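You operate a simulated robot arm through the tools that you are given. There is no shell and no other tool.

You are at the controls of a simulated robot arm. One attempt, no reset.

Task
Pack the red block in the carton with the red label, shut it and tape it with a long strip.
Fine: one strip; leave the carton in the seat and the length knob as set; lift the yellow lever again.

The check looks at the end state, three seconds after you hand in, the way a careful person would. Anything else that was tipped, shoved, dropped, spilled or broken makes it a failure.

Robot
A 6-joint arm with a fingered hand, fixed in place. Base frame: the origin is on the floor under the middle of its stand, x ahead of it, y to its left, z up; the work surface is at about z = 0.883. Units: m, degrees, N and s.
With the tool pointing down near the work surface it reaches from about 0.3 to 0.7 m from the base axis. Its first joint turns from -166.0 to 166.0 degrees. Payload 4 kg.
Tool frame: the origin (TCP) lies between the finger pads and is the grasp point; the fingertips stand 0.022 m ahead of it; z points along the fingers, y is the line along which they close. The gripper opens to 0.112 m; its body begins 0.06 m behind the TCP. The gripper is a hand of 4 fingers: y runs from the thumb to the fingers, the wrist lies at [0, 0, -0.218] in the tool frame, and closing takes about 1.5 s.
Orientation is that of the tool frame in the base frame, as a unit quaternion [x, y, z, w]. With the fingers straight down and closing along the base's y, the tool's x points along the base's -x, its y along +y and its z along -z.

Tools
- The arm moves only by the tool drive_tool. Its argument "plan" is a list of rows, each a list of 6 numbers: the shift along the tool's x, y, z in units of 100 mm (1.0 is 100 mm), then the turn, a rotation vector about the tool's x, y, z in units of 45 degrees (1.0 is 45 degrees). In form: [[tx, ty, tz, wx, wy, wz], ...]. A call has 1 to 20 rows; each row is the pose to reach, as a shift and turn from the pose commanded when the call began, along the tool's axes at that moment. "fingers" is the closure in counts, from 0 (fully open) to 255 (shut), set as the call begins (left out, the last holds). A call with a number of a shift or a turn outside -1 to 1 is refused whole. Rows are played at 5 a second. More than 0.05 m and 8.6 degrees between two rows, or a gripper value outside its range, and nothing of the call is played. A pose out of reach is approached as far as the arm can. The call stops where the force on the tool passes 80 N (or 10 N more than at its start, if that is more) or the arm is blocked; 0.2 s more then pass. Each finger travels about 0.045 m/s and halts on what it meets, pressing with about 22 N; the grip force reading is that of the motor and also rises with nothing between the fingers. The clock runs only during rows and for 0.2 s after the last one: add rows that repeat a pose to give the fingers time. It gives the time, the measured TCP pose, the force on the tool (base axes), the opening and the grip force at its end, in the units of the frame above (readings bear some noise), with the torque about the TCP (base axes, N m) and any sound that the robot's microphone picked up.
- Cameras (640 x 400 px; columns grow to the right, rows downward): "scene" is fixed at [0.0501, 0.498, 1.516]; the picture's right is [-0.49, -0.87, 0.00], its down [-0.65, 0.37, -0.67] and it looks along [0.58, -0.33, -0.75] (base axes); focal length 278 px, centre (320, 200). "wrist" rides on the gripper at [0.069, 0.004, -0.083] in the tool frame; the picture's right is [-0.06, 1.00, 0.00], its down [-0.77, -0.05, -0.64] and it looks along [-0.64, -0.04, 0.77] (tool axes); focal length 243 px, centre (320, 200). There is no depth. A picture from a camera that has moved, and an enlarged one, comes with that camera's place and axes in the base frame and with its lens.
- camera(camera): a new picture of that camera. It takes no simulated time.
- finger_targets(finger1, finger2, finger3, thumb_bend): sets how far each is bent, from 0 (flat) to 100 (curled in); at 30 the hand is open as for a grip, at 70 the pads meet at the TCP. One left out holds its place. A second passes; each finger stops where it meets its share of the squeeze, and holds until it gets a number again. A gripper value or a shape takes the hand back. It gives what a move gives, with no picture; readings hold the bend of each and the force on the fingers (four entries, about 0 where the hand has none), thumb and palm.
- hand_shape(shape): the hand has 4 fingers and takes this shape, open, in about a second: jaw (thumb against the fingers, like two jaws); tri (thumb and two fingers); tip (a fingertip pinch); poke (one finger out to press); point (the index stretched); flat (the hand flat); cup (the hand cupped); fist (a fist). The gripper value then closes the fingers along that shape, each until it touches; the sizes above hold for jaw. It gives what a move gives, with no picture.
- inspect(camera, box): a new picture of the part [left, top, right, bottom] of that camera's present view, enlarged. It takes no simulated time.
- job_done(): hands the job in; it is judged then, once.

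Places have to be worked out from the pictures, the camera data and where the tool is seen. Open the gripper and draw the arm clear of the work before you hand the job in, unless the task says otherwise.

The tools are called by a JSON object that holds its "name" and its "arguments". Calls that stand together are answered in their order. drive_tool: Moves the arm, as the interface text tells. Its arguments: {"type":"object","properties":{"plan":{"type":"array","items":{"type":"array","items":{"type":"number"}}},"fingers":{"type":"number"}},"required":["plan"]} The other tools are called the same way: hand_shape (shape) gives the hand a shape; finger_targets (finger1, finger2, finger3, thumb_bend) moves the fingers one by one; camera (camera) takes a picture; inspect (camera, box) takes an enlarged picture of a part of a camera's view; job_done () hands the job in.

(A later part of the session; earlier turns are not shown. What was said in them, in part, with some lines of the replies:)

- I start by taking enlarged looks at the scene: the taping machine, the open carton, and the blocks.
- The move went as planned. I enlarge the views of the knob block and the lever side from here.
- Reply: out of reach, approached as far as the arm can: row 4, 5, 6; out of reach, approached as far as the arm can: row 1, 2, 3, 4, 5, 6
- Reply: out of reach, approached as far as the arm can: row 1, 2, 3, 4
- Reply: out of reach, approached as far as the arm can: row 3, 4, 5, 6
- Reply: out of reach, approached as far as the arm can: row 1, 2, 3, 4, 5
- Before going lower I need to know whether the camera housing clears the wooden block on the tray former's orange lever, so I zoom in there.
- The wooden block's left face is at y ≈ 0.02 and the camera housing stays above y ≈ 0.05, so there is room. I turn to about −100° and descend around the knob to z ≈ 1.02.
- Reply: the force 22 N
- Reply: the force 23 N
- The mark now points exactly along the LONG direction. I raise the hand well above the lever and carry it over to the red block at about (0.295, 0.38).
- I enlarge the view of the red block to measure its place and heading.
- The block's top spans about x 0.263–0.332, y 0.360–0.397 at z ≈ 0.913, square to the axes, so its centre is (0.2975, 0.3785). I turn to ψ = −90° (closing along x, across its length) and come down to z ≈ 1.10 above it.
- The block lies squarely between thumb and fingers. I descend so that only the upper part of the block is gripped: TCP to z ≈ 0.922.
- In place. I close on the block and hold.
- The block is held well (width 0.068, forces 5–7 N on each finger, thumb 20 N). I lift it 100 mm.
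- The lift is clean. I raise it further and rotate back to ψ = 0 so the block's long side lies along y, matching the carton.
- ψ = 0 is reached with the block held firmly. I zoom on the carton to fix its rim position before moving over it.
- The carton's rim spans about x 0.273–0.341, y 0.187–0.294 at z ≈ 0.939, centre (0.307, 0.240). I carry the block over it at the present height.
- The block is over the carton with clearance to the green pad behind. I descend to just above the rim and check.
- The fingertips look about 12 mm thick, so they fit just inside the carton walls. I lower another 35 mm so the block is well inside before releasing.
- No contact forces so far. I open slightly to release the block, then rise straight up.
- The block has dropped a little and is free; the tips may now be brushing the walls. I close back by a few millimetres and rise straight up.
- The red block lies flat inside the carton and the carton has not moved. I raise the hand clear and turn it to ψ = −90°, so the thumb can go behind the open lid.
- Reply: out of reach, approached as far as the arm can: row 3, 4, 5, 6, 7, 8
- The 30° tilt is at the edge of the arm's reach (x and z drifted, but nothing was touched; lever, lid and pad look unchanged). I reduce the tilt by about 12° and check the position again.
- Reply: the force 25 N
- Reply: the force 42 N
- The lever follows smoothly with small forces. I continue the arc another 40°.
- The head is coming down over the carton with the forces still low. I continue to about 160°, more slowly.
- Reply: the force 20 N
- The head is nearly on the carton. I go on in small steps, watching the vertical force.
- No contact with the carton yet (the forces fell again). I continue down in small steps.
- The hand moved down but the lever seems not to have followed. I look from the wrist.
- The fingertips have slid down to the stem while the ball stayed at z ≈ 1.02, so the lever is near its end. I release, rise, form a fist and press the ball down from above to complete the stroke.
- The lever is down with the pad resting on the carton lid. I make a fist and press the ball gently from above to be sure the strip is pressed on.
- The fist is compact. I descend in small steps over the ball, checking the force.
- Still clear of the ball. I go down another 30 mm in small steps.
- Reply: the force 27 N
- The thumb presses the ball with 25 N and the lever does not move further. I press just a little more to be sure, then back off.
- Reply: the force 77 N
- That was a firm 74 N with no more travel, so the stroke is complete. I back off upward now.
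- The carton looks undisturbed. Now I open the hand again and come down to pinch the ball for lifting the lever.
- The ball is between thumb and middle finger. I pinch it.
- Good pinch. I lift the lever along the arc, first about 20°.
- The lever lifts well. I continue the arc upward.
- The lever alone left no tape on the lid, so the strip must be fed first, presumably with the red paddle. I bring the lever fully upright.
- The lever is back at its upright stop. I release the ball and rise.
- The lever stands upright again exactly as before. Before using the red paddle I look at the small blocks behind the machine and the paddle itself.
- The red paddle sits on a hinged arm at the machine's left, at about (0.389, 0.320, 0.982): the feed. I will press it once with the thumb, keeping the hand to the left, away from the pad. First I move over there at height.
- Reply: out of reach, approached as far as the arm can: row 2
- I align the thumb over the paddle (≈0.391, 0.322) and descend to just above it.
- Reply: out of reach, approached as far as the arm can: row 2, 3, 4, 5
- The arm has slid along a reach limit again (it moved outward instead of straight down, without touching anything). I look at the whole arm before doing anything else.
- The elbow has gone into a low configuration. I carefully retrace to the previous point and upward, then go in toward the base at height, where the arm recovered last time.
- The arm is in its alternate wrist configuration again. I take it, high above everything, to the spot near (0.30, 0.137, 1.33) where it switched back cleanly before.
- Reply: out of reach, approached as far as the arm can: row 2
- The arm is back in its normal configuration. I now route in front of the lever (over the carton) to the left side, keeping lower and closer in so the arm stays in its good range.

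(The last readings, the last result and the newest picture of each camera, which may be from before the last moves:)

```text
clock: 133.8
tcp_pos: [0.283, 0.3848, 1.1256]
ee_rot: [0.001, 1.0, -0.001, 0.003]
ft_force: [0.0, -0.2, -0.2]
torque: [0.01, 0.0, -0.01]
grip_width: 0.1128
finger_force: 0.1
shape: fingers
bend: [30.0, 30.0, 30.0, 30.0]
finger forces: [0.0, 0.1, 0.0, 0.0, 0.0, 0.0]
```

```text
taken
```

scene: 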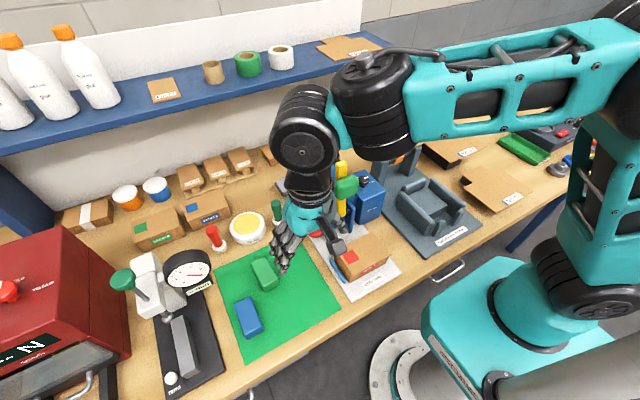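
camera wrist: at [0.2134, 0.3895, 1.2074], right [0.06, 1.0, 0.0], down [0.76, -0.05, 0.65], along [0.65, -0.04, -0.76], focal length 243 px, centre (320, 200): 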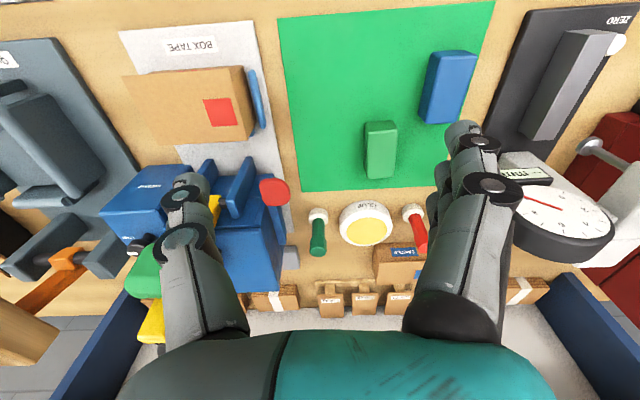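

Good, normal configuration. The paddle shows at about (0.389, 0.323). I move forward and down toward it in small steps.

{"name": "drive_tool", "arguments": {"plan": [[-0.2, 0.02, 0.1, 0, 0, 0], [-0.4, 0.02, 0.2, 0, 0, 0], [-0.6, 0.02, 0.3, 0, 0, 0], [-0.8, 0.02, 0.4, 0, 0, 0], [-0.8, 0.02, 0.4, 0, 0, 0]]}}

{"name": "drive_tool", "arguments": {"plan": [[-0.15, 0, 0.1, 0, 0, 0], [-0.3, 0, 0.2, 0, 0, 0], [-0.3, 0, 0.3, 0, 0, 0], [-0.3, 0, 0.3, 0, 0, 0]]}}

{"name": "camera", "arguments": {"camera": "wrist"}}

{"name": "inspect", "arguments": {"camera": "scene", "box": [260, 140, 380, 260]}}

```text
clock: 135.0
tcp_pos: [0.3613, 0.387, 1.0855]
ee_rot: [0.001, 1.0, -0.001, 0.003]
ft_force: [0.2, -1.0, 0.1]
torque: [-0.01, -0.02, -0.01]
grip_width: 0.1129
finger_force: 0.1
shape: fingers
bend: [30.0, 30.0, 30.0, 30.0]
finger forces: [0.0, 0.1, 0.0, 0.0, 0.1, 0.1]
```

```text
clock: 136.0
tcp_pos: [0.3936, 0.3857, 1.0553]
ee_rot: [0.001, 1.0, -0.001, 0.003]
ft_force: [0.4, -1.1, 0.1]
torque: [0.0, 0.02, 0.01]
grip_width: 0.1128
finger_force: 0.0
shape: fingers
bend: [30.0, 30.0, 30.0, 30.0]
finger forces: [0.0, 0.0, 0.0, 0.0, 0.0, 0.0]
```

```text
taken
camera wrist: at [0.3244, 0.3908, 1.1377], right [0.07, 1.0, 0.0], down [0.76, -0.05, 0.65], along [0.65, -0.04, -0.76], focal length 243 px, centre (320, 200)
```

wrist: 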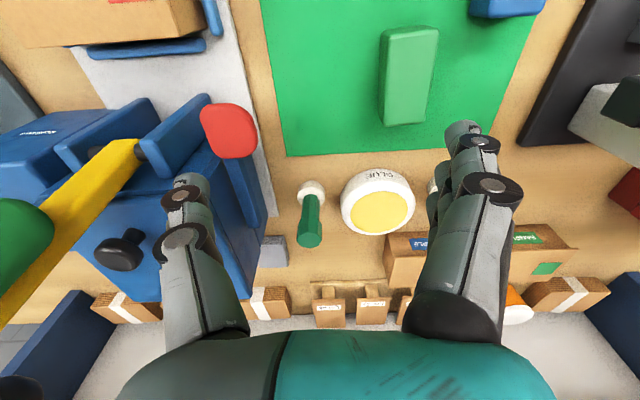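

```text
3.33 times, centred on (320, 200) of scene
camera zoom: at [0.0501, 0.498, 1.516], right [-0.49, -0.87, 0.0], down [-0.65, 0.37, -0.67], along [0.58, -0.33, -0.75], focal length 926 px, centre (320, 200)
```

zoom: 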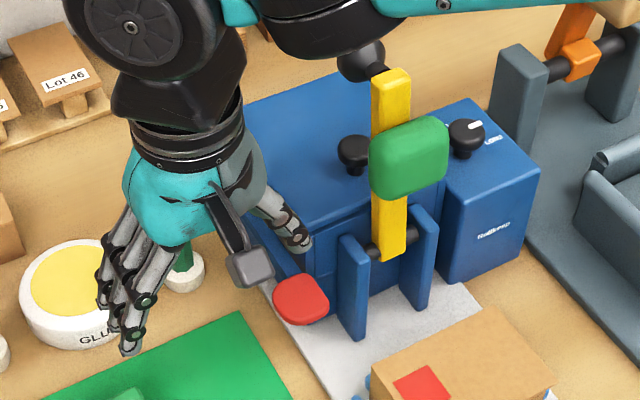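

The thumb is right above the paddle. I descend to it and press in small steps, checking the force.

{"name": "drive_tool", "arguments": {"plan": [[0, 0.02, 0.12, 0, 0, 0], [0, 0.02, 0.24, 0, 0, 0], [0, 0.02, 0.36, 0, 0, 0], [0, 0.02, 0.44, 0, 0, 0], [0, 0.02, 0.44, 0, 0, 0]]}}

{"name": "inspect", "arguments": {"camera": "wrist", "box": [120, 60, 320, 260]}}

{"name": "inspect", "arguments": {"camera": "scene", "box": [270, 170, 370, 270]}}

```text
clock: 137.2
tcp_pos: [0.3933, 0.3871, 1.0105]
ee_rot: [0.001, 1.0, -0.002, 0.004]
ft_force: [0.0, -0.3, -0.6]
torque: [-0.01, -0.03, 0.0]
grip_width: 0.113
finger_force: 0.1
shape: fingers
bend: [30.0, 30.0, 30.0, 30.0]
finger forces: [0.0, 0.0, 0.0, 0.0, 0.0, 0.0]
```

```text
2.00 times, centred on (220, 160) of wrist
camera zoom: at [0.3243, 0.3922, 1.0935], right [0.07, 1.0, 0.0], down [0.76, -0.05, 0.65], along [0.65, -0.04, -0.76], focal length 485 px, centre (520, 280)
```

zoom: 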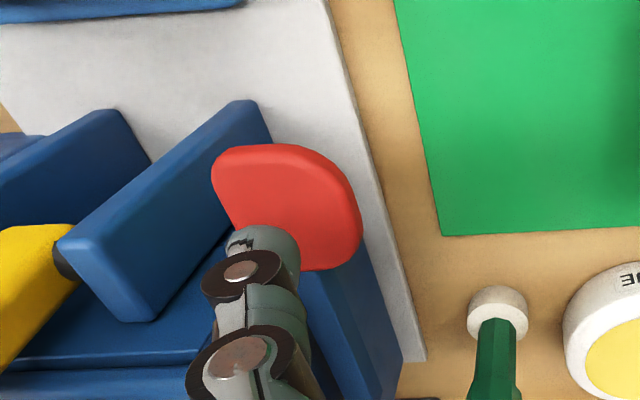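

```text
4.00 times, centred on (320, 220) of scene
camera zoom: at [0.0501, 0.498, 1.516], right [-0.49, -0.87, 0.0], down [-0.65, 0.37, -0.67], along [0.58, -0.33, -0.75], focal length 1111 px, centre (320, 120)
```

zoom: 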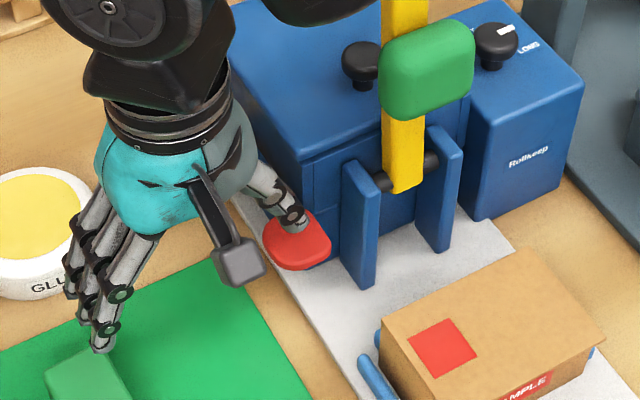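

The thumb is over the paddle, a few millimetres above it. I press down 15 mm in small steps and read the force.

{"name": "drive_tool", "arguments": {"plan": [[0.02, 0.03, 0.04, 0, 0, 0], [0.02, 0.03, 0.08, 0, 0, 0], [0.02, 0.03, 0.12, 0, 0, 0], [0.02, 0.03, 0.15, 0, 0, 0]]}}

{"name": "inspect", "arguments": {"camera": "scene", "box": [270, 170, 370, 270]}}

```text
clock: 138.2
tcp_pos: [0.3926, 0.391, 0.9972]
ee_rot: [0.001, 1.0, -0.001, 0.004]
ft_force: [0.5, -0.3, 0.1]
torque: [-0.02, 0.0, -0.02]
grip_width: 0.113
finger_force: 0.1
shape: fingers
bend: [30.0, 30.0, 30.0, 30.0]
finger forces: [0.1, 0.0, 0.0, 0.0, 0.7, 0.0]
```

```text
4.00 times, centred on (320, 220) of scene
camera zoom: at [0.0501, 0.498, 1.516], right [-0.49, -0.87, 0.0], down [-0.65, 0.37, -0.67], along [0.58, -0.33, -0.75], focal length 1111 px, centre (320, 120)
```

zoom: 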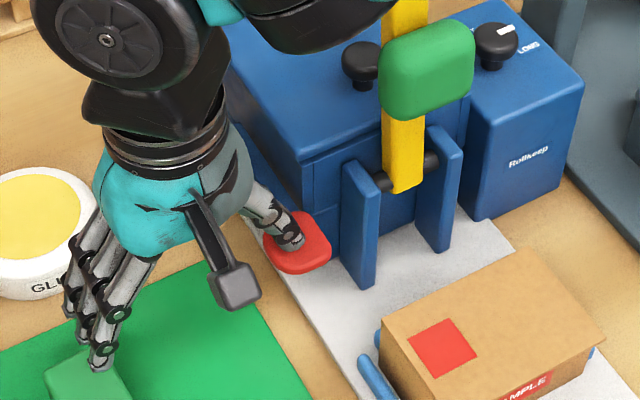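

The thumb is just touching (0.7 N). I press on downward gradually.

{"name": "drive_tool", "arguments": {"plan": [[0, 0, 0.04, 0, 0, 0], [0, 0, 0.08, 0, 0, 0], [0, 0, 0.12, 0, 0, 0], [0, 0, 0.15, 0, 0, 0]]}}

{"name": "inspect", "arguments": {"camera": "scene", "box": [270, 170, 370, 270]}}

```text
clock: 139.2
tcp_pos: [0.3922, 0.3899, 0.9816]
ee_rot: [0.001, 1.0, -0.001, 0.004]
ft_force: [-1.6, 1.6, 1.4]
torque: [-0.06, 0.01, -0.1]
grip_width: 0.1129
finger_force: 0.1
shape: fingers
bend: [30.0, 30.0, 30.0, 30.0]
finger forces: [0.0, 0.0, 0.0, 0.0, 1.8, 0.0]
```

```text
4.00 times, centred on (320, 220) of scene
camera zoom: at [0.0501, 0.498, 1.516], right [-0.49, -0.87, 0.0], down [-0.65, 0.37, -0.67], along [0.58, -0.33, -0.75], focal length 1111 px, centre (320, 120)
```

zoom: 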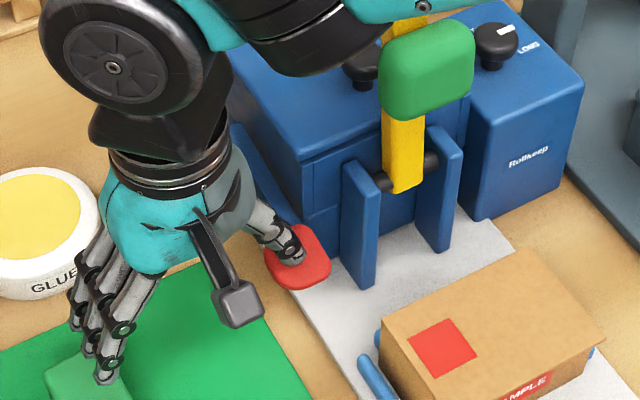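

The paddle gives way under about 2 N. I continue pressing it down.

{"name": "drive_tool", "arguments": {"plan": [[0, 0, 0.04, 0, 0, 0], [0, 0, 0.08, 0, 0, 0], [0, 0, 0.12, 0, 0, 0], [0, 0, 0.15, 0, 0, 0]]}}

{"name": "inspect", "arguments": {"camera": "scene", "box": [270, 150, 390, 270]}}

```text
clock: 140.2
tcp_pos: [0.3932, 0.3906, 0.9652]
ee_rot: [0.001, 1.0, -0.003, 0.004]
ft_force: [0.5, -0.2, 2.8]
torque: [-0.13, -0.01, 0.01]
grip_width: 0.1135
finger_force: 0.6
shape: fingers
bend: [30.0, 30.0, 30.0, 30.0]
finger forces: [0.1, 0.0, 0.0, 0.0, 2.1, 0.0]
```

```text
3.33 times, centred on (330, 210) of scene
camera zoom: at [0.0501, 0.498, 1.516], right [-0.49, -0.87, 0.0], down [-0.65, 0.37, -0.67], along [0.58, -0.33, -0.75], focal length 926 px, centre (287, 167)
```

zoom: 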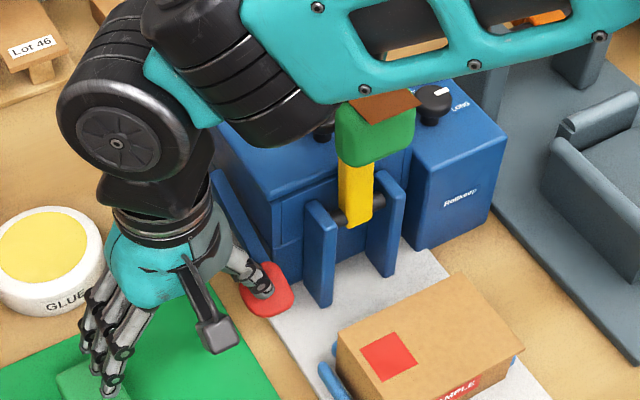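

A brown tape strip has appeared at the pad: the paddle feeds one strip. I release it by lifting straight up, and will not press it again.

{"name": "drive_tool", "arguments": {"plan": [[0, 0, -0.15, 0, 0, 0], [0, 0, -0.35, 0, 0, 0], [0, 0, -0.6, 0, 0, 0], [0, 0, -0.9, 0, 0, 0]]}}

{"name": "inspect", "arguments": {"camera": "scene", "box": [270, 130, 410, 290]}}

{"name": "camera", "arguments": {"camera": "wrist"}}

```text
clock: 141.2
tcp_pos: [0.3925, 0.3915, 1.057]
ee_rot: [0.001, 1.0, -0.002, 0.004]
ft_force: [0.7, -0.2, -0.3]
torque: [0.0, -0.02, 0.01]
grip_width: 0.1133
finger_force: 0.1
shape: fingers
bend: [30.0, 30.0, 30.0, 30.0]
finger forces: [0.0, 0.1, 0.0, 0.0, 0.0, 0.1]
```

```text
2.50 times, centred on (340, 210) of scene
camera zoom: at [0.0501, 0.498, 1.516], right [-0.49, -0.87, 0.0], down [-0.65, 0.37, -0.67], along [0.58, -0.33, -0.75], focal length 694 px, centre (270, 175)
```

zoom: 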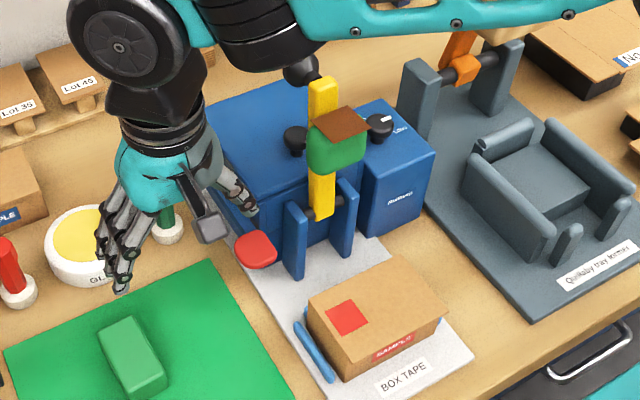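

```text
taken
camera wrist: at [0.3237, 0.3967, 1.139], right [0.07, 1.0, 0.0], down [0.76, -0.05, 0.65], along [0.65, -0.04, -0.76], focal length 243 px, centre (320, 200)
```

wrist: 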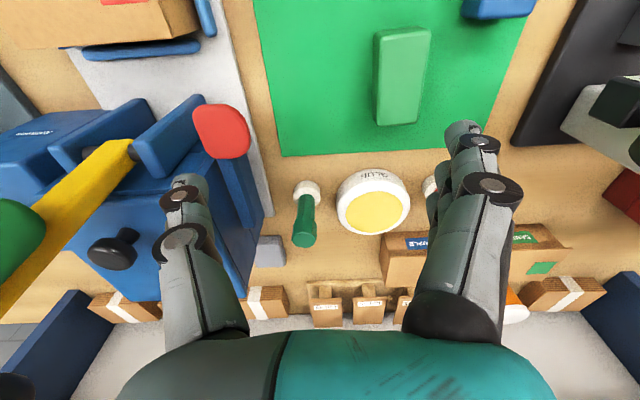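

I look closely at the strip on the pad.

{"name": "inspect", "arguments": {"camera": "scene", "box": [325, 150, 375, 220]}}

```text
5.71 times, centred on (350, 185) of scene
camera zoom: at [0.0501, 0.498, 1.516], right [-0.49, -0.87, 0.0], down [-0.65, 0.37, -0.67], along [0.58, -0.33, -0.75], focal length 1587 px, centre (149, 286)
```

zoom: 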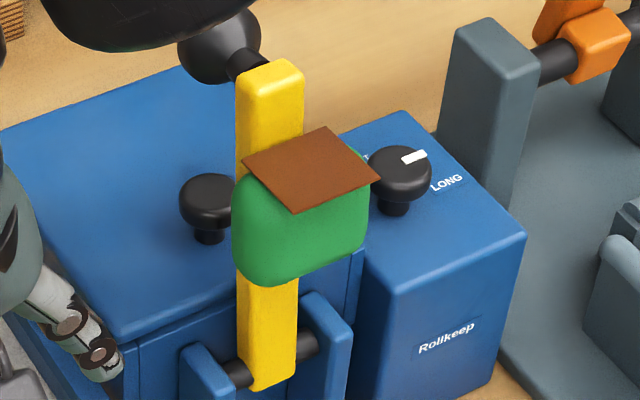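

The long brown strip is now on the pad. I withdraw the hand the way it came, then go up and over to the lever's ball without touching the strip.

{"name": "drive_tool", "arguments": {"plan": [[0.3, 0, -0.15, 0, 0, 0], [0.6, 0, -0.3, 0, 0, 0], [0.9, 0, -0.5, 0, 0, 0], [1.0, -0.1, -0.8, 0, 0, 0]]}}

{"name": "drive_tool", "arguments": {"plan": [[0, -0.3, -0.3, 0, 0, 0], [0, -0.6, -0.6, 0, 0, 0], [0, -0.9, -0.8, 0, 0, 0], [0, -1.0, -0.8, 0, 0, 0]]}}

{"name": "drive_tool", "arguments": {"plan": [[-0.3, -0.1, 0, 0, 0, 0], [-0.6, -0.2, 0, 0, 0, 0], [-0.9, -0.3, 0, 0, 0, 0], [-1.0, -0.35, 0, 0, 0, 0]]}}

{"name": "camera", "arguments": {"camera": "scene"}}

```text
clock: 142.2
tcp_pos: [0.2918, 0.3816, 1.1374]
ee_rot: [0.001, 1.0, -0.002, 0.004]
ft_force: [-0.7, 0.2, 0.2]
torque: [-0.01, 0.03, -0.01]
grip_width: 0.1133
finger_force: 0.0
shape: fingers
bend: [30.0, 30.0, 30.0, 30.0]
finger forces: [0.1, 0.0, 0.0, 0.1, 0.0, 0.1]
```

```text
clock: 143.2
tcp_pos: [0.2922, 0.2812, 1.2171]
ee_rot: [0.001, 1.0, -0.002, 0.003]
ft_force: [0.9, -0.8, 0.1]
torque: [0.02, 0.0, 0.01]
grip_width: 0.1133
finger_force: 0.1
shape: fingers
bend: [30.0, 30.0, 30.0, 30.0]
finger forces: [0.1, 0.0, 0.1, 0.0, 0.0, 0.0]
```

```text
clock: 144.2
tcp_pos: [0.3918, 0.2453, 1.2179]
ee_rot: [0.001, 1.0, -0.002, 0.004]
ft_force: [-0.2, 0.5, -0.8]
torque: [0.02, 0.03, 0.0]
grip_width: 0.1134
finger_force: 0.1
shape: fingers
bend: [30.0, 30.0, 30.0, 30.0]
finger forces: [0.1, 0.0, 0.0, 0.1, 0.0, 0.0]
```

```text
taken
```

scene: 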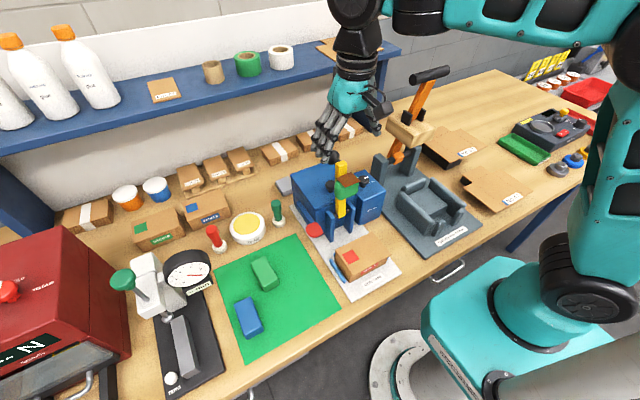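

The arm is in good shape. I move above the ball and descend to the pinch height that worked before.

{"name": "drive_tool", "arguments": {"plan": [[-0.3, -0.03, 0, 0, 0, 0], [-0.59, -0.055, 0, 0, 0, 0], [-0.59, -0.055, 0.25, 0, 0, 0], [-0.59, -0.055, 0.5, 0, 0, 0], [-0.59, -0.055, 0.78, 0, 0, 0], [-0.59, -0.055, 0.78, 0, 0, 0]]}}

{"name": "camera", "arguments": {"camera": "wrist"}}

```text
clock: 145.6
tcp_pos: [0.4512, 0.2386, 1.1379]
ee_rot: [0.001, 1.0, -0.002, 0.004]
ft_force: [-0.2, -0.3, 0.1]
torque: [0.01, -0.02, 0.0]
grip_width: 0.1134
finger_force: 0.0
shape: fingers
bend: [30.0, 30.0, 30.0, 30.0]
finger forces: [0.0, 0.1, 0.0, 0.1, 0.0, 0.0]
```

```text
taken
camera wrist: at [0.3809, 0.2443, 1.2215], right [0.07, 1.0, 0.0], down [0.76, -0.05, 0.65], along [0.65, -0.04, -0.76], focal length 243 px, centre (320, 200)
```

wrist: 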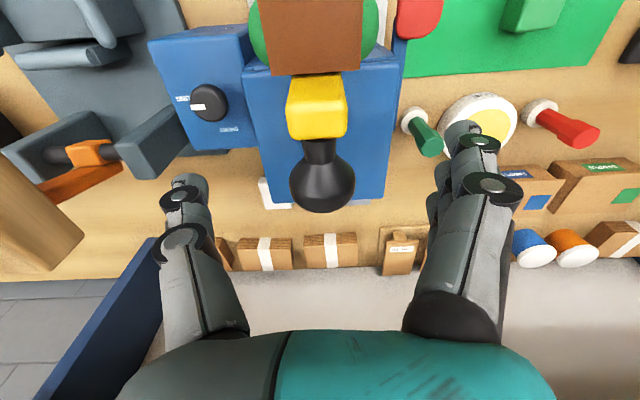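

The ball is centred again and the strip sits on top of the pad. I pinch the ball.

{"name": "finger_targets", "arguments": {"finger2": 80, "thumb_bend": 80}}

{"name": "inspect", "arguments": {"camera": "wrist", "box": [180, 0, 480, 240]}}

```text
clock: 146.6
tcp_pos: [0.4504, 0.2389, 1.1384]
ee_rot: [0.0, 1.0, -0.003, 0.003]
ft_force: [-2.3, -13.3, -5.9]
torque: [-0.16, 0.03, 0.02]
grip_width: 0.0698
finger_force: 13.0
shape: fingers
bend: [30.0, 59.0, 30.0, 65.0]
finger forces: [0.0, 6.2, 0.1, 0.0, 19.7, 0.1]
```

```text
1.67 times, centred on (330, 120) of wrist
camera zoom: at [0.3809, 0.2437, 1.2215], right [0.07, 1.0, 0.0], down [0.76, -0.05, 0.65], along [0.64, -0.05, -0.76], focal length 404 px, centre (303, 333)
```

zoom: 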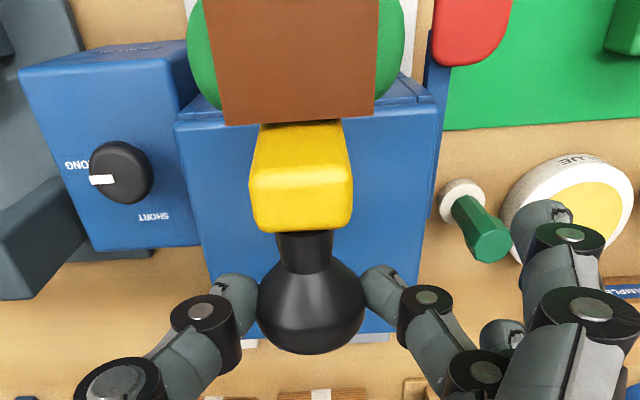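

The grip is as before. I bring the lever over along the same arc: first 20°.

{"name": "drive_tool", "arguments": {"plan": [[0.06, 0, -0.02, 0, 0, 0], [0.12, 0, -0.038, 0, 0, 0], [0.18, 0, -0.053, 0, 0, 0], [0.245, 0, -0.065, 0, 0, 0], [0.31, 0, -0.075, 0, 0, 0], [0.372, 0, -0.082, 0, 0, 0], [0.437, 0, -0.087, 0, 0, 0], [0.5, 0, -0.088, 0, 0, 0]]}}

{"name": "drive_tool", "arguments": {"plan": [[0.064, 0, 0.002, 0, 0, 0], [0.128, 0, 0.006, 0, 0, 0], [0.192, 0, 0.013, 0, 0, 0], [0.255, 0, 0.022, 0, 0, 0], [0.318, 0, 0.035, 0, 0, 0], [0.38, 0, 0.05, 0, 0, 0], [0.441, 0, 0.068, 0, 0, 0], [0.502, 0, 0.089, 0, 0, 0], [0.562, 0, 0.112, 0, 0, 0], [0.62, 0, 0.138, 0, 0, 0], [0.678, 0, 0.166, 0, 0, 0], [0.734, 0, 0.197, 0, 0, 0], [0.789, 0, 0.23, 0, 0, 0], [0.842, 0, 0.265, 0, 0, 0], [0.894, 0, 0.303, 0, 0, 0], [0.944, 0, 0.343, 0, 0, 0]]}}

{"name": "inspect", "arguments": {"camera": "scene", "box": [290, 110, 410, 290]}}

```text
clock: 148.4
tcp_pos: [0.4003, 0.2409, 1.1461]
ee_rot: [0.001, 1.0, -0.002, 0.004]
ft_force: [1.1, -17.4, -7.4]
torque: [-0.28, -0.09, -0.02]
grip_width: 0.0716
finger_force: 12.9
shape: fingers
bend: [30.0, 59.0, 30.0, 65.0]
finger forces: [0.0, 5.4, 0.0, 0.0, 21.1, 0.0]
```

```text
clock: 151.8
tcp_pos: [0.3067, 0.2403, 1.1128]
ee_rot: [0.001, 1.0, -0.002, 0.003]
ft_force: [1.0, -17.4, -0.4]
torque: [-0.3, -0.12, -0.05]
grip_width: 0.071
finger_force: 13.5
shape: fingers
bend: [30.0, 60.0, 30.0, 66.0]
finger forces: [0.0, 5.0, 0.0, 0.0, 22.5, 0.0]
```

```text
2.22 times, centred on (350, 200) of scene
camera zoom: at [0.0501, 0.498, 1.516], right [-0.49, -0.87, 0.0], down [-0.65, 0.37, -0.67], along [0.58, -0.33, -0.75], focal length 617 px, centre (253, 200)
```

zoom: 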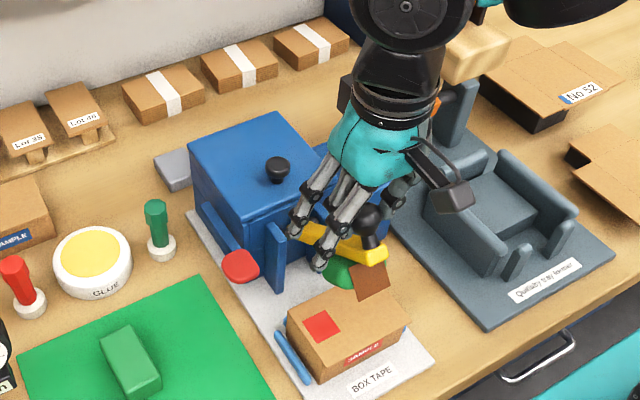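

Same behaviour as before, the strip travelling with the pad. I continue down the arc.

{"name": "drive_tool", "arguments": {"plan": [[0.048, 0, 0.042, 0, 0, 0], [0.094, 0, 0.086, 0, 0, 0], [0.138, 0, 0.133, 0, 0, 0], [0.181, 0, 0.181, 0, 0, 0], [0.222, 0, 0.231, 0, 0, 0], [0.261, 0, 0.282, 0, 0, 0], [0.299, 0, 0.336, 0, 0, 0], [0.335, 0, 0.391, 0, 0, 0], [0.368, 0, 0.447, 0, 0, 0], [0.4, 0, 0.504, 0, 0, 0], [0.43, 0, 0.563, 0, 0, 0], [0.46, 0, 0.622, 0, 0, 0]]}}

{"name": "inspect", "arguments": {"camera": "scene", "box": [310, 170, 420, 290]}}

```text
clock: 154.4
tcp_pos: [0.2615, 0.24, 1.0488]
ee_rot: [0.0, 1.0, -0.001, 0.003]
ft_force: [3.5, -16.6, 0.2]
torque: [-0.27, -0.15, -0.05]
grip_width: 0.0709
finger_force: 12.9
shape: fingers
bend: [30.0, 60.0, 30.0, 66.0]
finger forces: [0.1, 4.6, 0.0, 0.1, 21.3, 0.0]
```

```text
3.33 times, centred on (365, 230) of scene
camera zoom: at [0.0501, 0.498, 1.516], right [-0.49, -0.87, 0.0], down [-0.65, 0.37, -0.67], along [0.58, -0.33, -0.75], focal length 926 px, centre (170, 100)
```

zoom: 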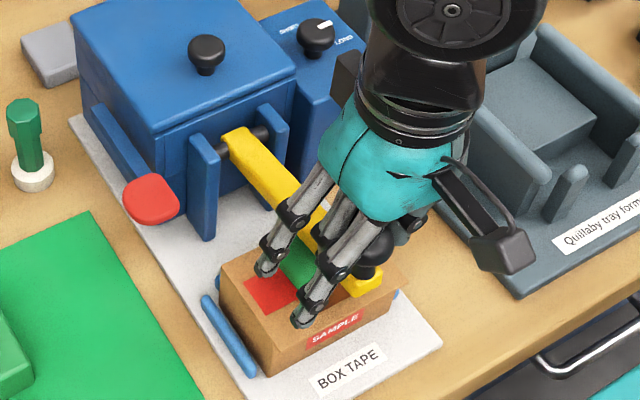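

I continue the last few degrees.

{"name": "drive_tool", "arguments": {"plan": [[0.02, 0, 0.03, 0, 0, 0], [0.035, 0, 0.06, 0, 0, 0], [0.045, 0, 0.09, 0, 0, 0], [0.05, 0, 0.123, 0, 0, 0], [0.055, 0, 0.16, 0, 0, 0], [0.055, 0, 0.16, 0, 0, 0]]}}

{"name": "inspect", "arguments": {"camera": "wrist", "box": [220, 50, 420, 290]}}

```text
clock: 155.8
tcp_pos: [0.2541, 0.2394, 1.033]
ee_rot: [0.001, 1.0, -0.003, 0.003]
ft_force: [2.9, -11.2, -0.4]
torque: [-0.17, -0.11, -0.05]
grip_width: 0.0706
finger_force: 11.9
shape: fingers
bend: [30.0, 60.0, 30.0, 66.0]
finger forces: [0.0, 6.4, 0.0, 0.0, 18.2, 0.1]
```

```text
1.67 times, centred on (320, 170) of wrist
camera zoom: at [0.1857, 0.2446, 1.1156], right [0.06, 1.0, 0.0], down [0.76, -0.05, 0.65], along [0.65, -0.04, -0.76], focal length 404 px, centre (320, 250)
```

zoom: 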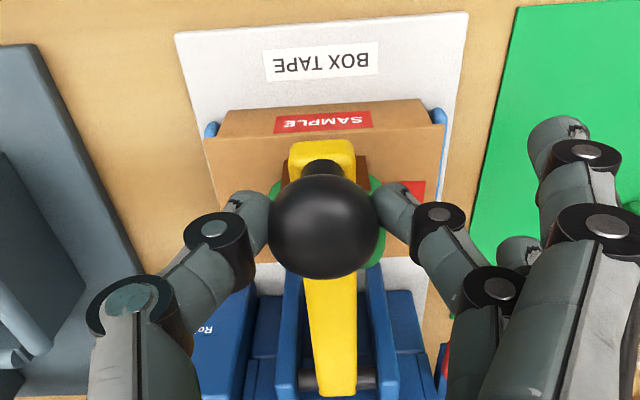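

The lever is at the end of its travel with the strip on the lid. I release, rise, make a fist and press the ball firmly from above as before.

{"name": "finger_targets", "arguments": {"finger2": 35, "thumb_bend": 35}}

{"name": "drive_tool", "arguments": {"plan": [[-0.03, 0, -0.25, 0, 0, 0], [-0.03, 0, -0.5, 0, 0, 0], [-0.03, 0, -0.75, 0, 0, 0], [-0.03, 0, -0.88, 0, 0, 0]]}}

{"name": "hand_shape", "arguments": {"shape": "fist"}}

{"name": "inspect", "arguments": {"camera": "scene", "box": [330, 190, 420, 280]}}

```text
clock: 156.8
tcp_pos: [0.2561, 0.2404, 1.0324]
ee_rot: [0.001, 1.0, -0.001, 0.003]
ft_force: [0.1, 0.0, -1.0]
torque: [-0.02, 0.04, 0.01]
grip_width: 0.106
finger_force: 0.1
shape: fingers
bend: [30.0, 35.0, 30.0, 35.0]
finger forces: [0.0, 0.1, 0.0, 0.0, 0.0, 0.0]
```

```text
clock: 157.8
tcp_pos: [0.258, 0.2404, 1.1209]
ee_rot: [0.001, 1.0, -0.001, 0.004]
ft_force: [-0.3, 0.5, -0.4]
torque: [0.03, -0.04, 0.0]
grip_width: 0.1063
finger_force: 0.0
shape: fingers
bend: [30.0, 35.0, 30.0, 35.0]
finger forces: [0.0, 0.0, 0.1, 0.1, 0.0, 0.0]
```

```text
clock: 158.7
tcp_pos: [0.2574, 0.2412, 1.1205]
ee_rot: [0.0, 1.0, -0.001, 0.004]
ft_force: [0.6, -0.8, -0.2]
torque: [-0.02, 0.02, 0.02]
grip_width: 0.0
finger_force: 0.0
shape: fist
bend: [100.0, 98.0, 99.0, 55.0]
finger forces: [0.1, 0.0, 0.1, 0.1, 0.0, 0.0]
```

```text
4.44 times, centred on (375, 235) of scene
camera zoom: at [0.0501, 0.498, 1.516], right [-0.49, -0.87, 0.0], down [-0.65, 0.37, -0.67], along [0.58, -0.33, -0.75], focal length 1234 px, centre (76, 44)
```

zoom: 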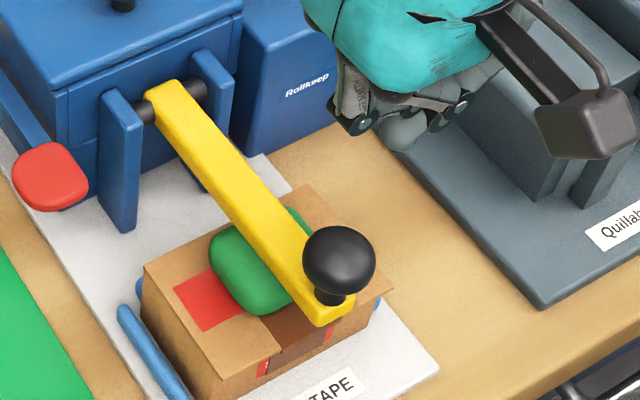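

The brown strip is now on the carton, folding over the front edge. I give the ball one moderate press from above to seat it.

{"name": "drive_tool", "arguments": {"plan": [[0, 0, 0.25, 0, 0, 0], [0, 0, 0.5, 0, 0, 0], [0, 0, 0.65, 0, 0, 0], [0, 0, 0.74, 0, 0, 0], [0, 0, 0.78, 0, 0, 0], [0, 0, 0.8, 0, 0, 0], [0, 0, 0.8, 0, 0, 0]]}}

{"name": "drive_tool", "arguments": {"plan": [[0, 0, -0.2, 0, 0, 0], [0, 0, -0.5, 0, 0, 0], [0, 0, -0.8, 0, 0, 0]]}}

{"name": "hand_shape", "arguments": {"shape": "jaw"}}

{"name": "inspect", "arguments": {"camera": "scene", "box": [320, 190, 420, 290]}}

```text
clock: 160.3
tcp_pos: [0.2588, 0.2399, 1.0422]
ee_rot: [0.0, 1.0, -0.001, 0.003]
ft_force: [1.5, -2.3, 11.8]
torque: [-0.06, -0.01, 0.0]
grip_width: 0.0001
finger_force: 0.1
shape: fist
bend: [99.0, 100.0, 99.0, 59.0]
finger forces: [0.0, 0.1, 0.1, 0.1, 11.7, 0.1]
```

```text
clock: 161.1
tcp_pos: [0.257, 0.2422, 1.1233]
ee_rot: [0.001, 1.0, -0.002, 0.003]
ft_force: [-0.3, 0.6, -1.0]
torque: [-0.01, -0.01, -0.01]
grip_width: 0.0
finger_force: 0.0
shape: fist
bend: [99.0, 100.0, 99.0, 55.0]
finger forces: [0.0, 0.0, 0.0, 0.1, 0.0, 0.1]
```

```text
clock: 162.0
tcp_pos: [0.2573, 0.2419, 1.1227]
ee_rot: [0.001, 1.0, -0.002, 0.004]
ft_force: [-1.2, 1.2, 0.5]
torque: [0.01, -0.04, 0.0]
grip_width: 0.112
finger_force: 0.0
shape: jaw
bend: [30.0, 30.0, 30.0, 30.0]
finger forces: [0.1, 0.0, 0.0, 0.0, 0.1, 0.0]
```

```text
4.00 times, centred on (370, 240) of scene
camera zoom: at [0.0501, 0.498, 1.516], right [-0.49, -0.87, 0.0], down [-0.65, 0.37, -0.67], along [0.58, -0.33, -0.75], focal length 1111 px, centre (120, 40)
```

zoom: 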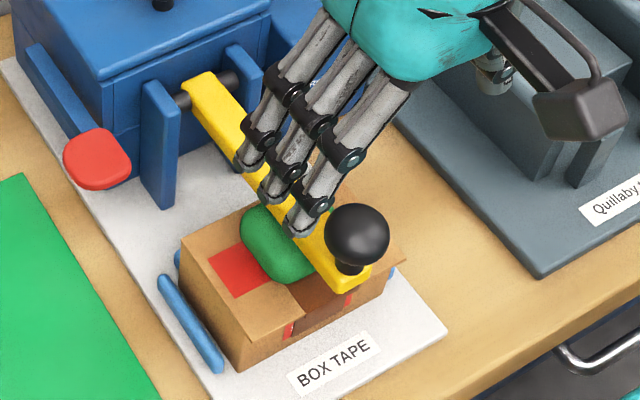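

Now I come down around the ball and pinch it to lift the lever.

{"name": "drive_tool", "arguments": {"plan": [[0, -0.015, 0.25, 0, 0, 0], [0, -0.015, 0.5, 0, 0, 0], [0, -0.015, 0.75, 0, 0, 0], [0, -0.015, 0.93, 0, 0, 0], [0, -0.015, 0.93, 0, 0, 0]]}}

{"name": "finger_targets", "arguments": {"finger2": 80, "thumb_bend": 80}}

{"name": "inspect", "arguments": {"camera": "wrist", "box": [180, 60, 480, 280]}}

```text
clock: 163.2
tcp_pos: [0.2593, 0.2392, 1.0292]
ee_rot: [0.0, 1.0, -0.002, 0.004]
ft_force: [0.8, -0.1, 0.3]
torque: [0.03, -0.01, 0.06]
grip_width: 0.1119
finger_force: 0.0
shape: jaw
bend: [30.0, 30.0, 30.0, 30.0]
finger forces: [0.0, 0.0, 0.0, 0.0, 0.0, 0.0]
```

```text
clock: 164.2
tcp_pos: [0.26, 0.238, 1.029]
ee_rot: [0.001, 1.0, -0.003, 0.003]
ft_force: [2.1, -14.9, -1.0]
torque: [-0.23, -0.07, 0.01]
grip_width: 0.0691
finger_force: 13.0
shape: fingers
bend: [30.0, 59.0, 30.0, 66.0]
finger forces: [0.0, 5.3, 0.0, 0.0, 21.0, 0.0]
```

```text
1.82 times, centred on (330, 170) of wrist
camera zoom: at [0.1892, 0.2434, 1.1111], right [0.07, 1.0, 0.0], down [0.76, -0.05, 0.65], along [0.65, -0.05, -0.76], focal length 441 px, centre (302, 254)
```

zoom: 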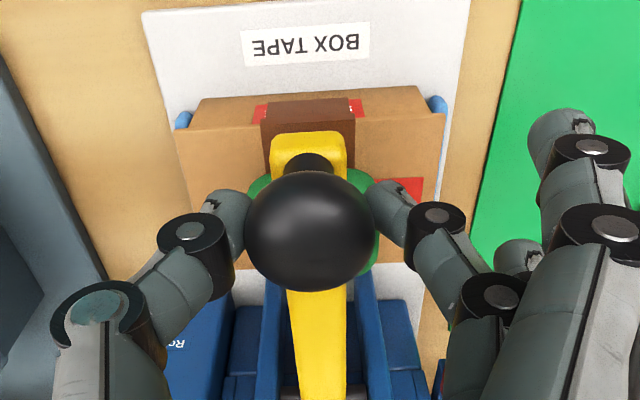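

The strip lies across the lid's front edge. I lift the lever along the arc.

{"name": "drive_tool", "arguments": {"plan": [[-0.02, 0, -0.07, 0, 0, 0], [-0.045, 0, -0.147, 0, 0, 0], [-0.068, 0, -0.207, 0, 0, 0], [-0.094, 0, -0.265, 0, 0, 0], [-0.122, 0, -0.323, 0, 0, 0], [-0.153, 0, -0.379, 0, 0, 0], [-0.187, 0, -0.434, 0, 0, 0], [-0.222, 0, -0.487, 0, 0, 0]]}}

{"name": "inspect", "arguments": {"camera": "scene", "box": [310, 170, 420, 290]}}

```text
clock: 166.0
tcp_pos: [0.2815, 0.2383, 1.0767]
ee_rot: [0.001, 1.0, -0.002, 0.003]
ft_force: [-0.4, -12.4, -0.8]
torque: [-0.2, 0.12, 0.0]
grip_width: 0.0697
finger_force: 13.1
shape: fingers
bend: [30.0, 59.0, 30.0, 66.0]
finger forces: [0.1, 6.5, 0.0, 0.1, 19.2, 0.0]
```

```text
3.33 times, centred on (365, 230) of scene
camera zoom: at [0.0501, 0.498, 1.516], right [-0.49, -0.87, 0.0], down [-0.65, 0.37, -0.67], along [0.58, -0.33, -0.75], focal length 926 px, centre (170, 100)
```

zoom: 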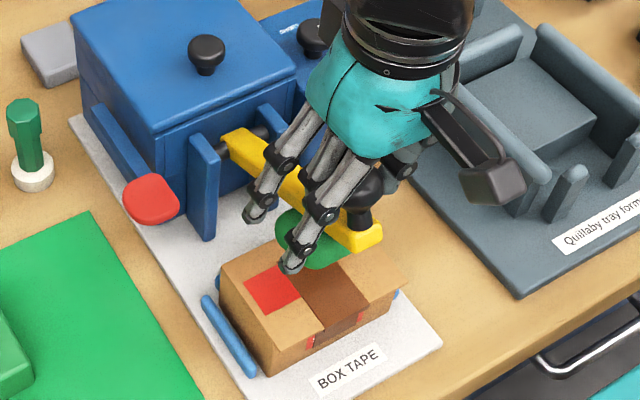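

The strip stays on the lid and front face. I continue lifting to upright.

{"name": "drive_tool", "arguments": {"plan": [[-0.039, 0, -0.052, 0, 0, 0], [-0.078, 0, -0.102, 0, 0, 0], [-0.121, 0, -0.15, 0, 0, 0], [-0.165, 0, -0.196, 0, 0, 0], [-0.212, 0, -0.24, 0, 0, 0], [-0.259, 0, -0.282, 0, 0, 0], [-0.31, 0, -0.322, 0, 0, 0], [-0.361, 0, -0.361, 0, 0, 0], [-0.415, 0, -0.396, 0, 0, 0], [-0.469, 0, -0.429, 0, 0, 0], [-0.525, 0, -0.46, 0, 0, 0], [-0.582, 0, -0.488, 0, 0, 0], [-0.64, 0, -0.515, 0, 0, 0], [-0.7, 0, -0.538, 0, 0, 0], [-0.761, 0, -0.559, 0, 0, 0], [-0.823, 0, -0.576, 0, 0, 0]]}}

{"name": "drive_tool", "arguments": {"plan": [[-0.062, 0, -0.015, 0, 0, 0], [-0.125, 0, -0.028, 0, 0, 0], [-0.188, 0, -0.037, 0, 0, 0], [-0.252, 0, -0.044, 0, 0, 0], [-0.316, 0, -0.048, 0, 0, 0], [-0.38, 0, -0.05, 0, 0, 0], [-0.444, 0, -0.048, 0, 0, 0], [-0.508, 0, -0.044, 0, 0, 0], [-0.572, 0, -0.037, 0, 0, 0], [-0.635, 0, -0.028, 0, 0, 0], [-0.698, 0, -0.015, 0, 0, 0], [-0.76, 0, 0, 0, 0, 0], [-0.82, 0, 0.018, 0, 0, 0], [-0.87, 0, 0.035, 0, 0, 0]]}}

{"name": "inspect", "arguments": {"camera": "scene", "box": [290, 110, 410, 290]}}

```text
clock: 169.4
tcp_pos: [0.361, 0.2392, 1.1363]
ee_rot: [0.0, 1.0, -0.001, 0.004]
ft_force: [-2.8, -16.2, 2.2]
torque: [-0.31, 0.11, 0.06]
grip_width: 0.07
finger_force: 13.6
shape: fingers
bend: [30.0, 60.0, 30.0, 66.0]
finger forces: [0.0, 6.2, 0.0, 0.1, 21.7, 0.1]
```

```text
clock: 172.4
tcp_pos: [0.4421, 0.2387, 1.134]
ee_rot: [-0.002, 1.0, -0.006, -0.004]
ft_force: [-72.6, -15.9, 20.7]
torque: [-0.47, 1.54, -0.84]
grip_width: 0.0598
finger_force: 45.2
shape: fingers
bend: [30.0, 64.0, 30.0, 74.0]
finger forces: [0.1, 4.2, 0.0, 0.1, 87.3, 0.0]
```

```text
2.22 times, centred on (350, 200) of scene
camera zoom: at [0.0501, 0.498, 1.516], right [-0.49, -0.87, 0.0], down [-0.65, 0.37, -0.67], along [0.58, -0.33, -0.75], focal length 617 px, centre (253, 200)
```

zoom: 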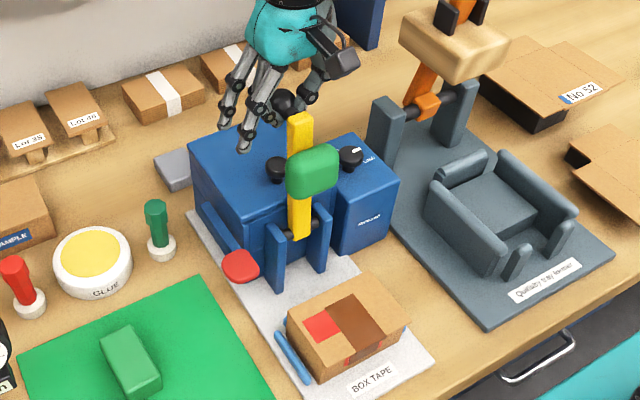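

The lever is at its upright stop and I'm pressing it a bit hard against it. I ease back 6 mm and then release.

{"name": "drive_tool", "arguments": {"plan": [[0.03, 0, 0, 0, 0, 0], [0.06, 0, 0, 0, 0, 0], [0.07, 0, 0, 0, 0, 0]]}}

{"name": "finger_targets", "arguments": {"finger2": 30, "thumb_bend": 30}}

{"name": "drive_tool", "arguments": {"plan": [[0, 0, -0.25, 0, 0, 0], [0, 0, -0.5, 0, 0, 0], [0, 0, -0.8, 0, 0, 0]]}}

{"name": "inspect", "arguments": {"camera": "scene", "box": [290, 130, 410, 290]}}

{"name": "camera", "arguments": {"camera": "wrist"}}

```text
clock: 173.2
tcp_pos: [0.4409, 0.2374, 1.1344]
ee_rot: [0.002, 1.0, -0.002, 0.002]
ft_force: [-25.8, -14.4, 9.9]
torque: [-0.24, 0.55, -0.18]
grip_width: 0.0594
finger_force: 22.8
shape: fingers
bend: [30.0, 65.0, 30.0, 74.0]
finger forces: [0.0, 4.9, 0.1, 0.0, 41.0, 0.0]
```

```text
clock: 174.2
tcp_pos: [0.4422, 0.2386, 1.133]
ee_rot: [0.0, 1.0, -0.001, 0.003]
ft_force: [-0.3, 0.8, 0.5]
torque: [-0.01, 0.01, -0.01]
grip_width: 0.1125
finger_force: 0.1
shape: fingers
bend: [30.0, 30.0, 30.0, 30.0]
finger forces: [0.0, 0.0, 0.0, 0.1, 0.1, 0.0]
```

```text
clock: 175.0
tcp_pos: [0.4431, 0.2397, 1.2137]
ee_rot: [0.0, 1.0, -0.002, 0.004]
ft_force: [-0.3, 0.1, -0.2]
torque: [-0.01, -0.03, 0.01]
grip_width: 0.1128
finger_force: 0.0
shape: fingers
bend: [30.0, 30.0, 30.0, 30.0]
finger forces: [0.0, 0.1, 0.0, 0.0, 0.1, 0.0]
```

```text
2.50 times, centred on (350, 210) of scene
camera zoom: at [0.0501, 0.498, 1.516], right [-0.49, -0.87, 0.0], down [-0.65, 0.37, -0.67], along [0.58, -0.33, -0.75], focal length 694 px, centre (245, 175)
```

zoom: 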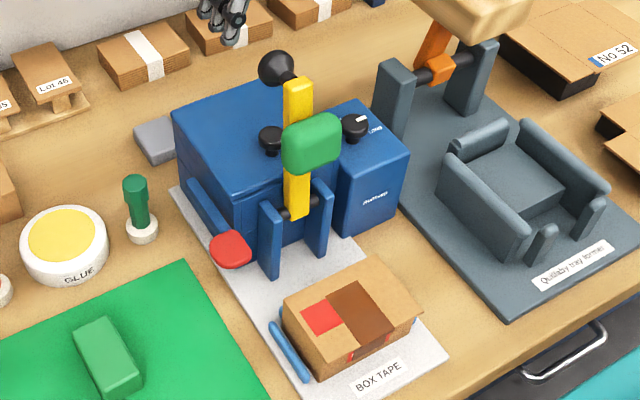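

```text
taken
camera wrist: at [0.3733, 0.2441, 1.2959], right [0.06, 1.0, 0.0], down [0.76, -0.05, 0.65], along [0.65, -0.04, -0.76], focal length 243 px, centre (320, 200)
```

wrist: 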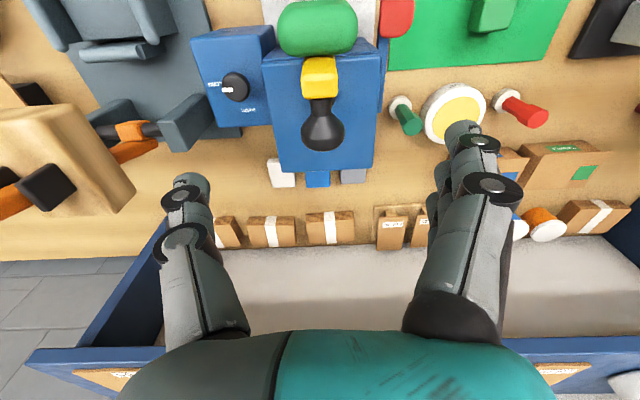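

The lever is up and the pad is free of tape. I check the carton, the strip and the rest closely.

{"name": "inspect", "arguments": {"camera": "scene", "box": [325, 220, 400, 295]}}

{"name": "inspect", "arguments": {"camera": "scene", "box": [320, 140, 400, 220]}}

```text
5.33 times, centred on (362, 258) of scene
camera zoom: at [0.0501, 0.498, 1.516], right [-0.49, -0.87, 0.0], down [-0.65, 0.37, -0.67], along [0.58, -0.33, -0.75], focal length 1481 px, centre (93, -107)
```

zoom: 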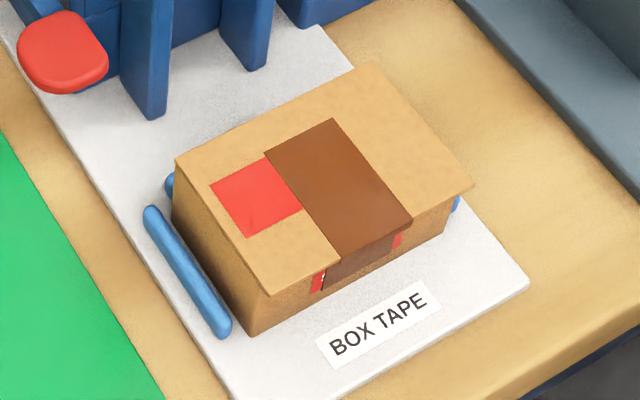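

```text
5.00 times, centred on (360, 180) of scene
camera zoom: at [0.0501, 0.498, 1.516], right [-0.49, -0.87, 0.0], down [-0.65, 0.37, -0.67], along [0.58, -0.33, -0.75], focal length 1388 px, centre (120, 300)
```

zoom: 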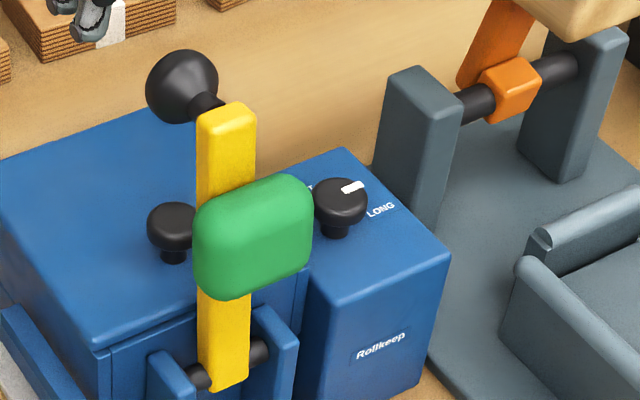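

The carton is shut with one long brown strip running over the lid edge onto the front, the lever is up, and the knob is on LONG. I draw the arm back toward its starting place with the gripper open.

{"name": "drive_tool", "arguments": {"plan": [[0.3, 0, 0, 0, 0, 0], [0.6, 0, -0.05, 0, 0, 0], [0.9, 0, -0.1, 0, 0, 0], [1.0, 0, -0.1, 0, 0, 0]], "fingers": 0}}

{"name": "drive_tool", "arguments": {"plan": [[0.3, 0, -0.2, 0, 0, 0], [0.6, 0, -0.4, 0, 0, 0], [0.9, 0, -0.6, 0, 0, 0], [1.0, 0, -0.65, 0, 0, 0]]}}

{"name": "camera", "arguments": {"camera": "scene"}}

{"name": "camera", "arguments": {"camera": "wrist"}}

```text
clock: 176.0
tcp_pos: [0.342, 0.2403, 1.2221]
ee_rot: [0.0, 1.0, -0.001, 0.004]
ft_force: [0.1, -0.2, 0.0]
torque: [-0.02, -0.01, 0.01]
grip_width: 0.1125
finger_force: 0.0
shape: jaw
bend: [30.0, 30.0, 30.0, 30.0]
finger forces: [0.0, 0.0, 0.0, 0.0, 0.0, 0.0]
```

```text
clock: 177.0
tcp_pos: [0.252, 0.2438, 1.2811]
ee_rot: [0.001, 1.0, 0.001, 0.002]
ft_force: [-0.2, 0.6, 1.0]
torque: [0.01, -0.04, 0.01]
grip_width: 0.1119
finger_force: 0.1
shape: jaw
bend: [30.0, 30.0, 30.0, 30.0]
finger forces: [0.0, 0.0, 0.0, 0.0, 0.1, 0.0]
out of reach, approached as far as the arm can: row 4
```

```text
taken
```

scene: 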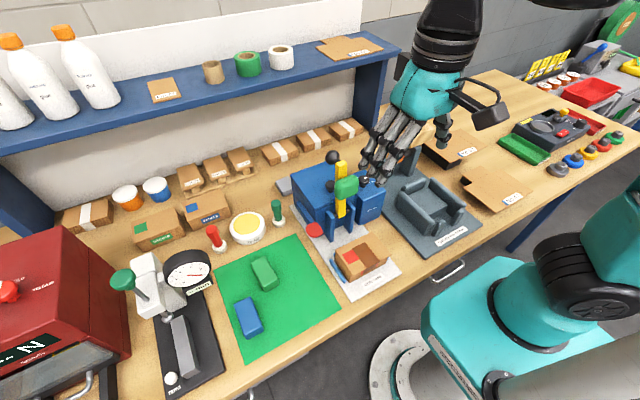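

```text
taken
camera wrist: at [0.1828, 0.2487, 1.3639], right [0.06, 1.0, 0.0], down [0.76, -0.05, 0.64], along [0.64, -0.04, -0.76], focal length 243 px, centre (320, 200)
```

wrist: 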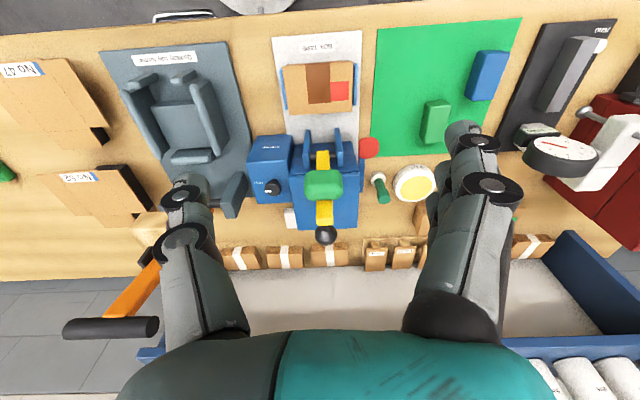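

The arm is clear. I take a last close look from above at the carton, strip, knob and lever before handing in.

{"name": "inspect", "arguments": {"camera": "wrist", "box": [240, 30, 400, 250]}}

{"name": "inspect", "arguments": {"camera": "wrist", "box": [265, 40, 375, 130]}}

{"name": "inspect", "arguments": {"camera": "scene", "box": [320, 220, 400, 300]}}

```text
1.82 times, centred on (320, 140) of wrist
camera zoom: at [0.1828, 0.2487, 1.3639], right [0.06, 1.0, 0.0], down [0.76, -0.05, 0.64], along [0.64, -0.04, -0.76], focal length 441 px, centre (320, 309)
```

zoom: 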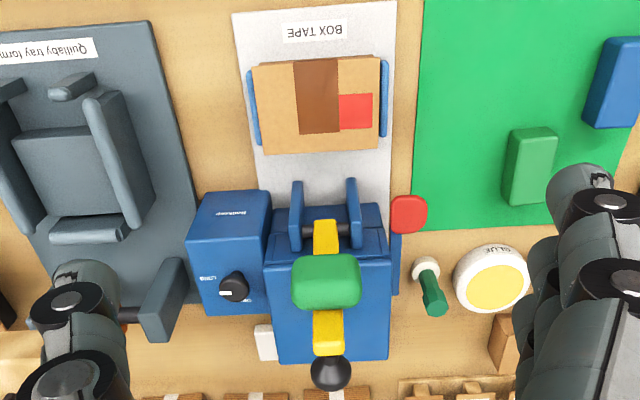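

```text
4.44 times, centred on (320, 85) of wrist
camera zoom: at [0.1828, 0.2487, 1.3639], right [0.06, 1.0, 0.0], down [0.76, -0.05, 0.64], along [0.64, -0.04, -0.76], focal length 1078 px, centre (320, 711)
```

zoom: 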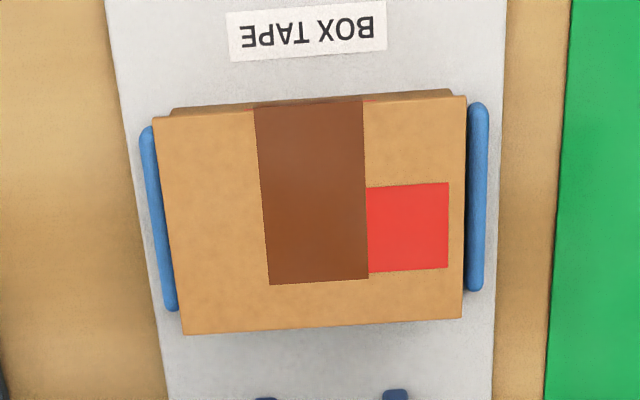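

```text
5.00 times, centred on (360, 260) of scene
camera zoom: at [0.0501, 0.498, 1.516], right [-0.49, -0.87, 0.0], down [-0.65, 0.37, -0.67], along [0.58, -0.33, -0.75], focal length 1388 px, centre (120, -100)
```

zoom: 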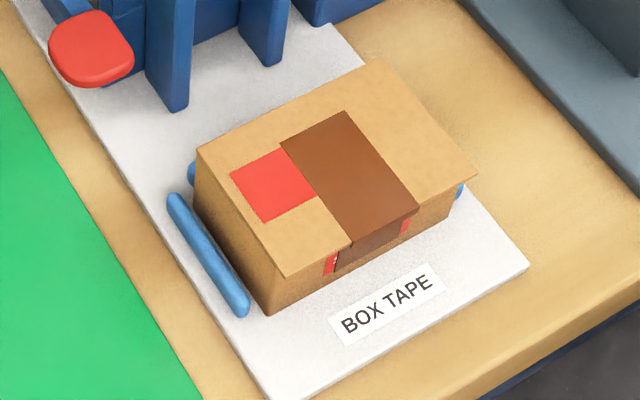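

The end state looks right: the red block is packed in the shut red-label carton, still in its seat. One long strip holds it, the lever is up, the knob is on LONG, and the arm is clear with the gripper open. I hand the job in.

{"name": "job_done", "arguments": {}}

```text
The job is handed in.
```

I packed the red block in the carton with the red label, shut the lid and taped it with one long brown strip. The job is handed in; I don't have the check's verdict yet.

- **Carton:** still in its seat. The strip runs over the front edge of the lid and down the front face.
- **Length knob:** it was on SHORT, so I turned it to LONG to get a long strip. I read "leave the length knob as set" as leaving it where I set it, so it is still on LONG. If you meant its original position, it is in the wrong place.
- **Yellow lever:** lifted back to upright. I worked it twice, because the first stroke left no tape; the strip has to be fed with the red paddle first. I pressed that paddle once.
- **Everything else:** nothing else looked moved in the last pictures. The arm is back near where it started, with the gripper open.

The arm switched wrist configuration several times near its reach limits, but I saw no sign that it touched anything. While bringing the lever up the second time I pressed about 73 N against its stop before easing off.
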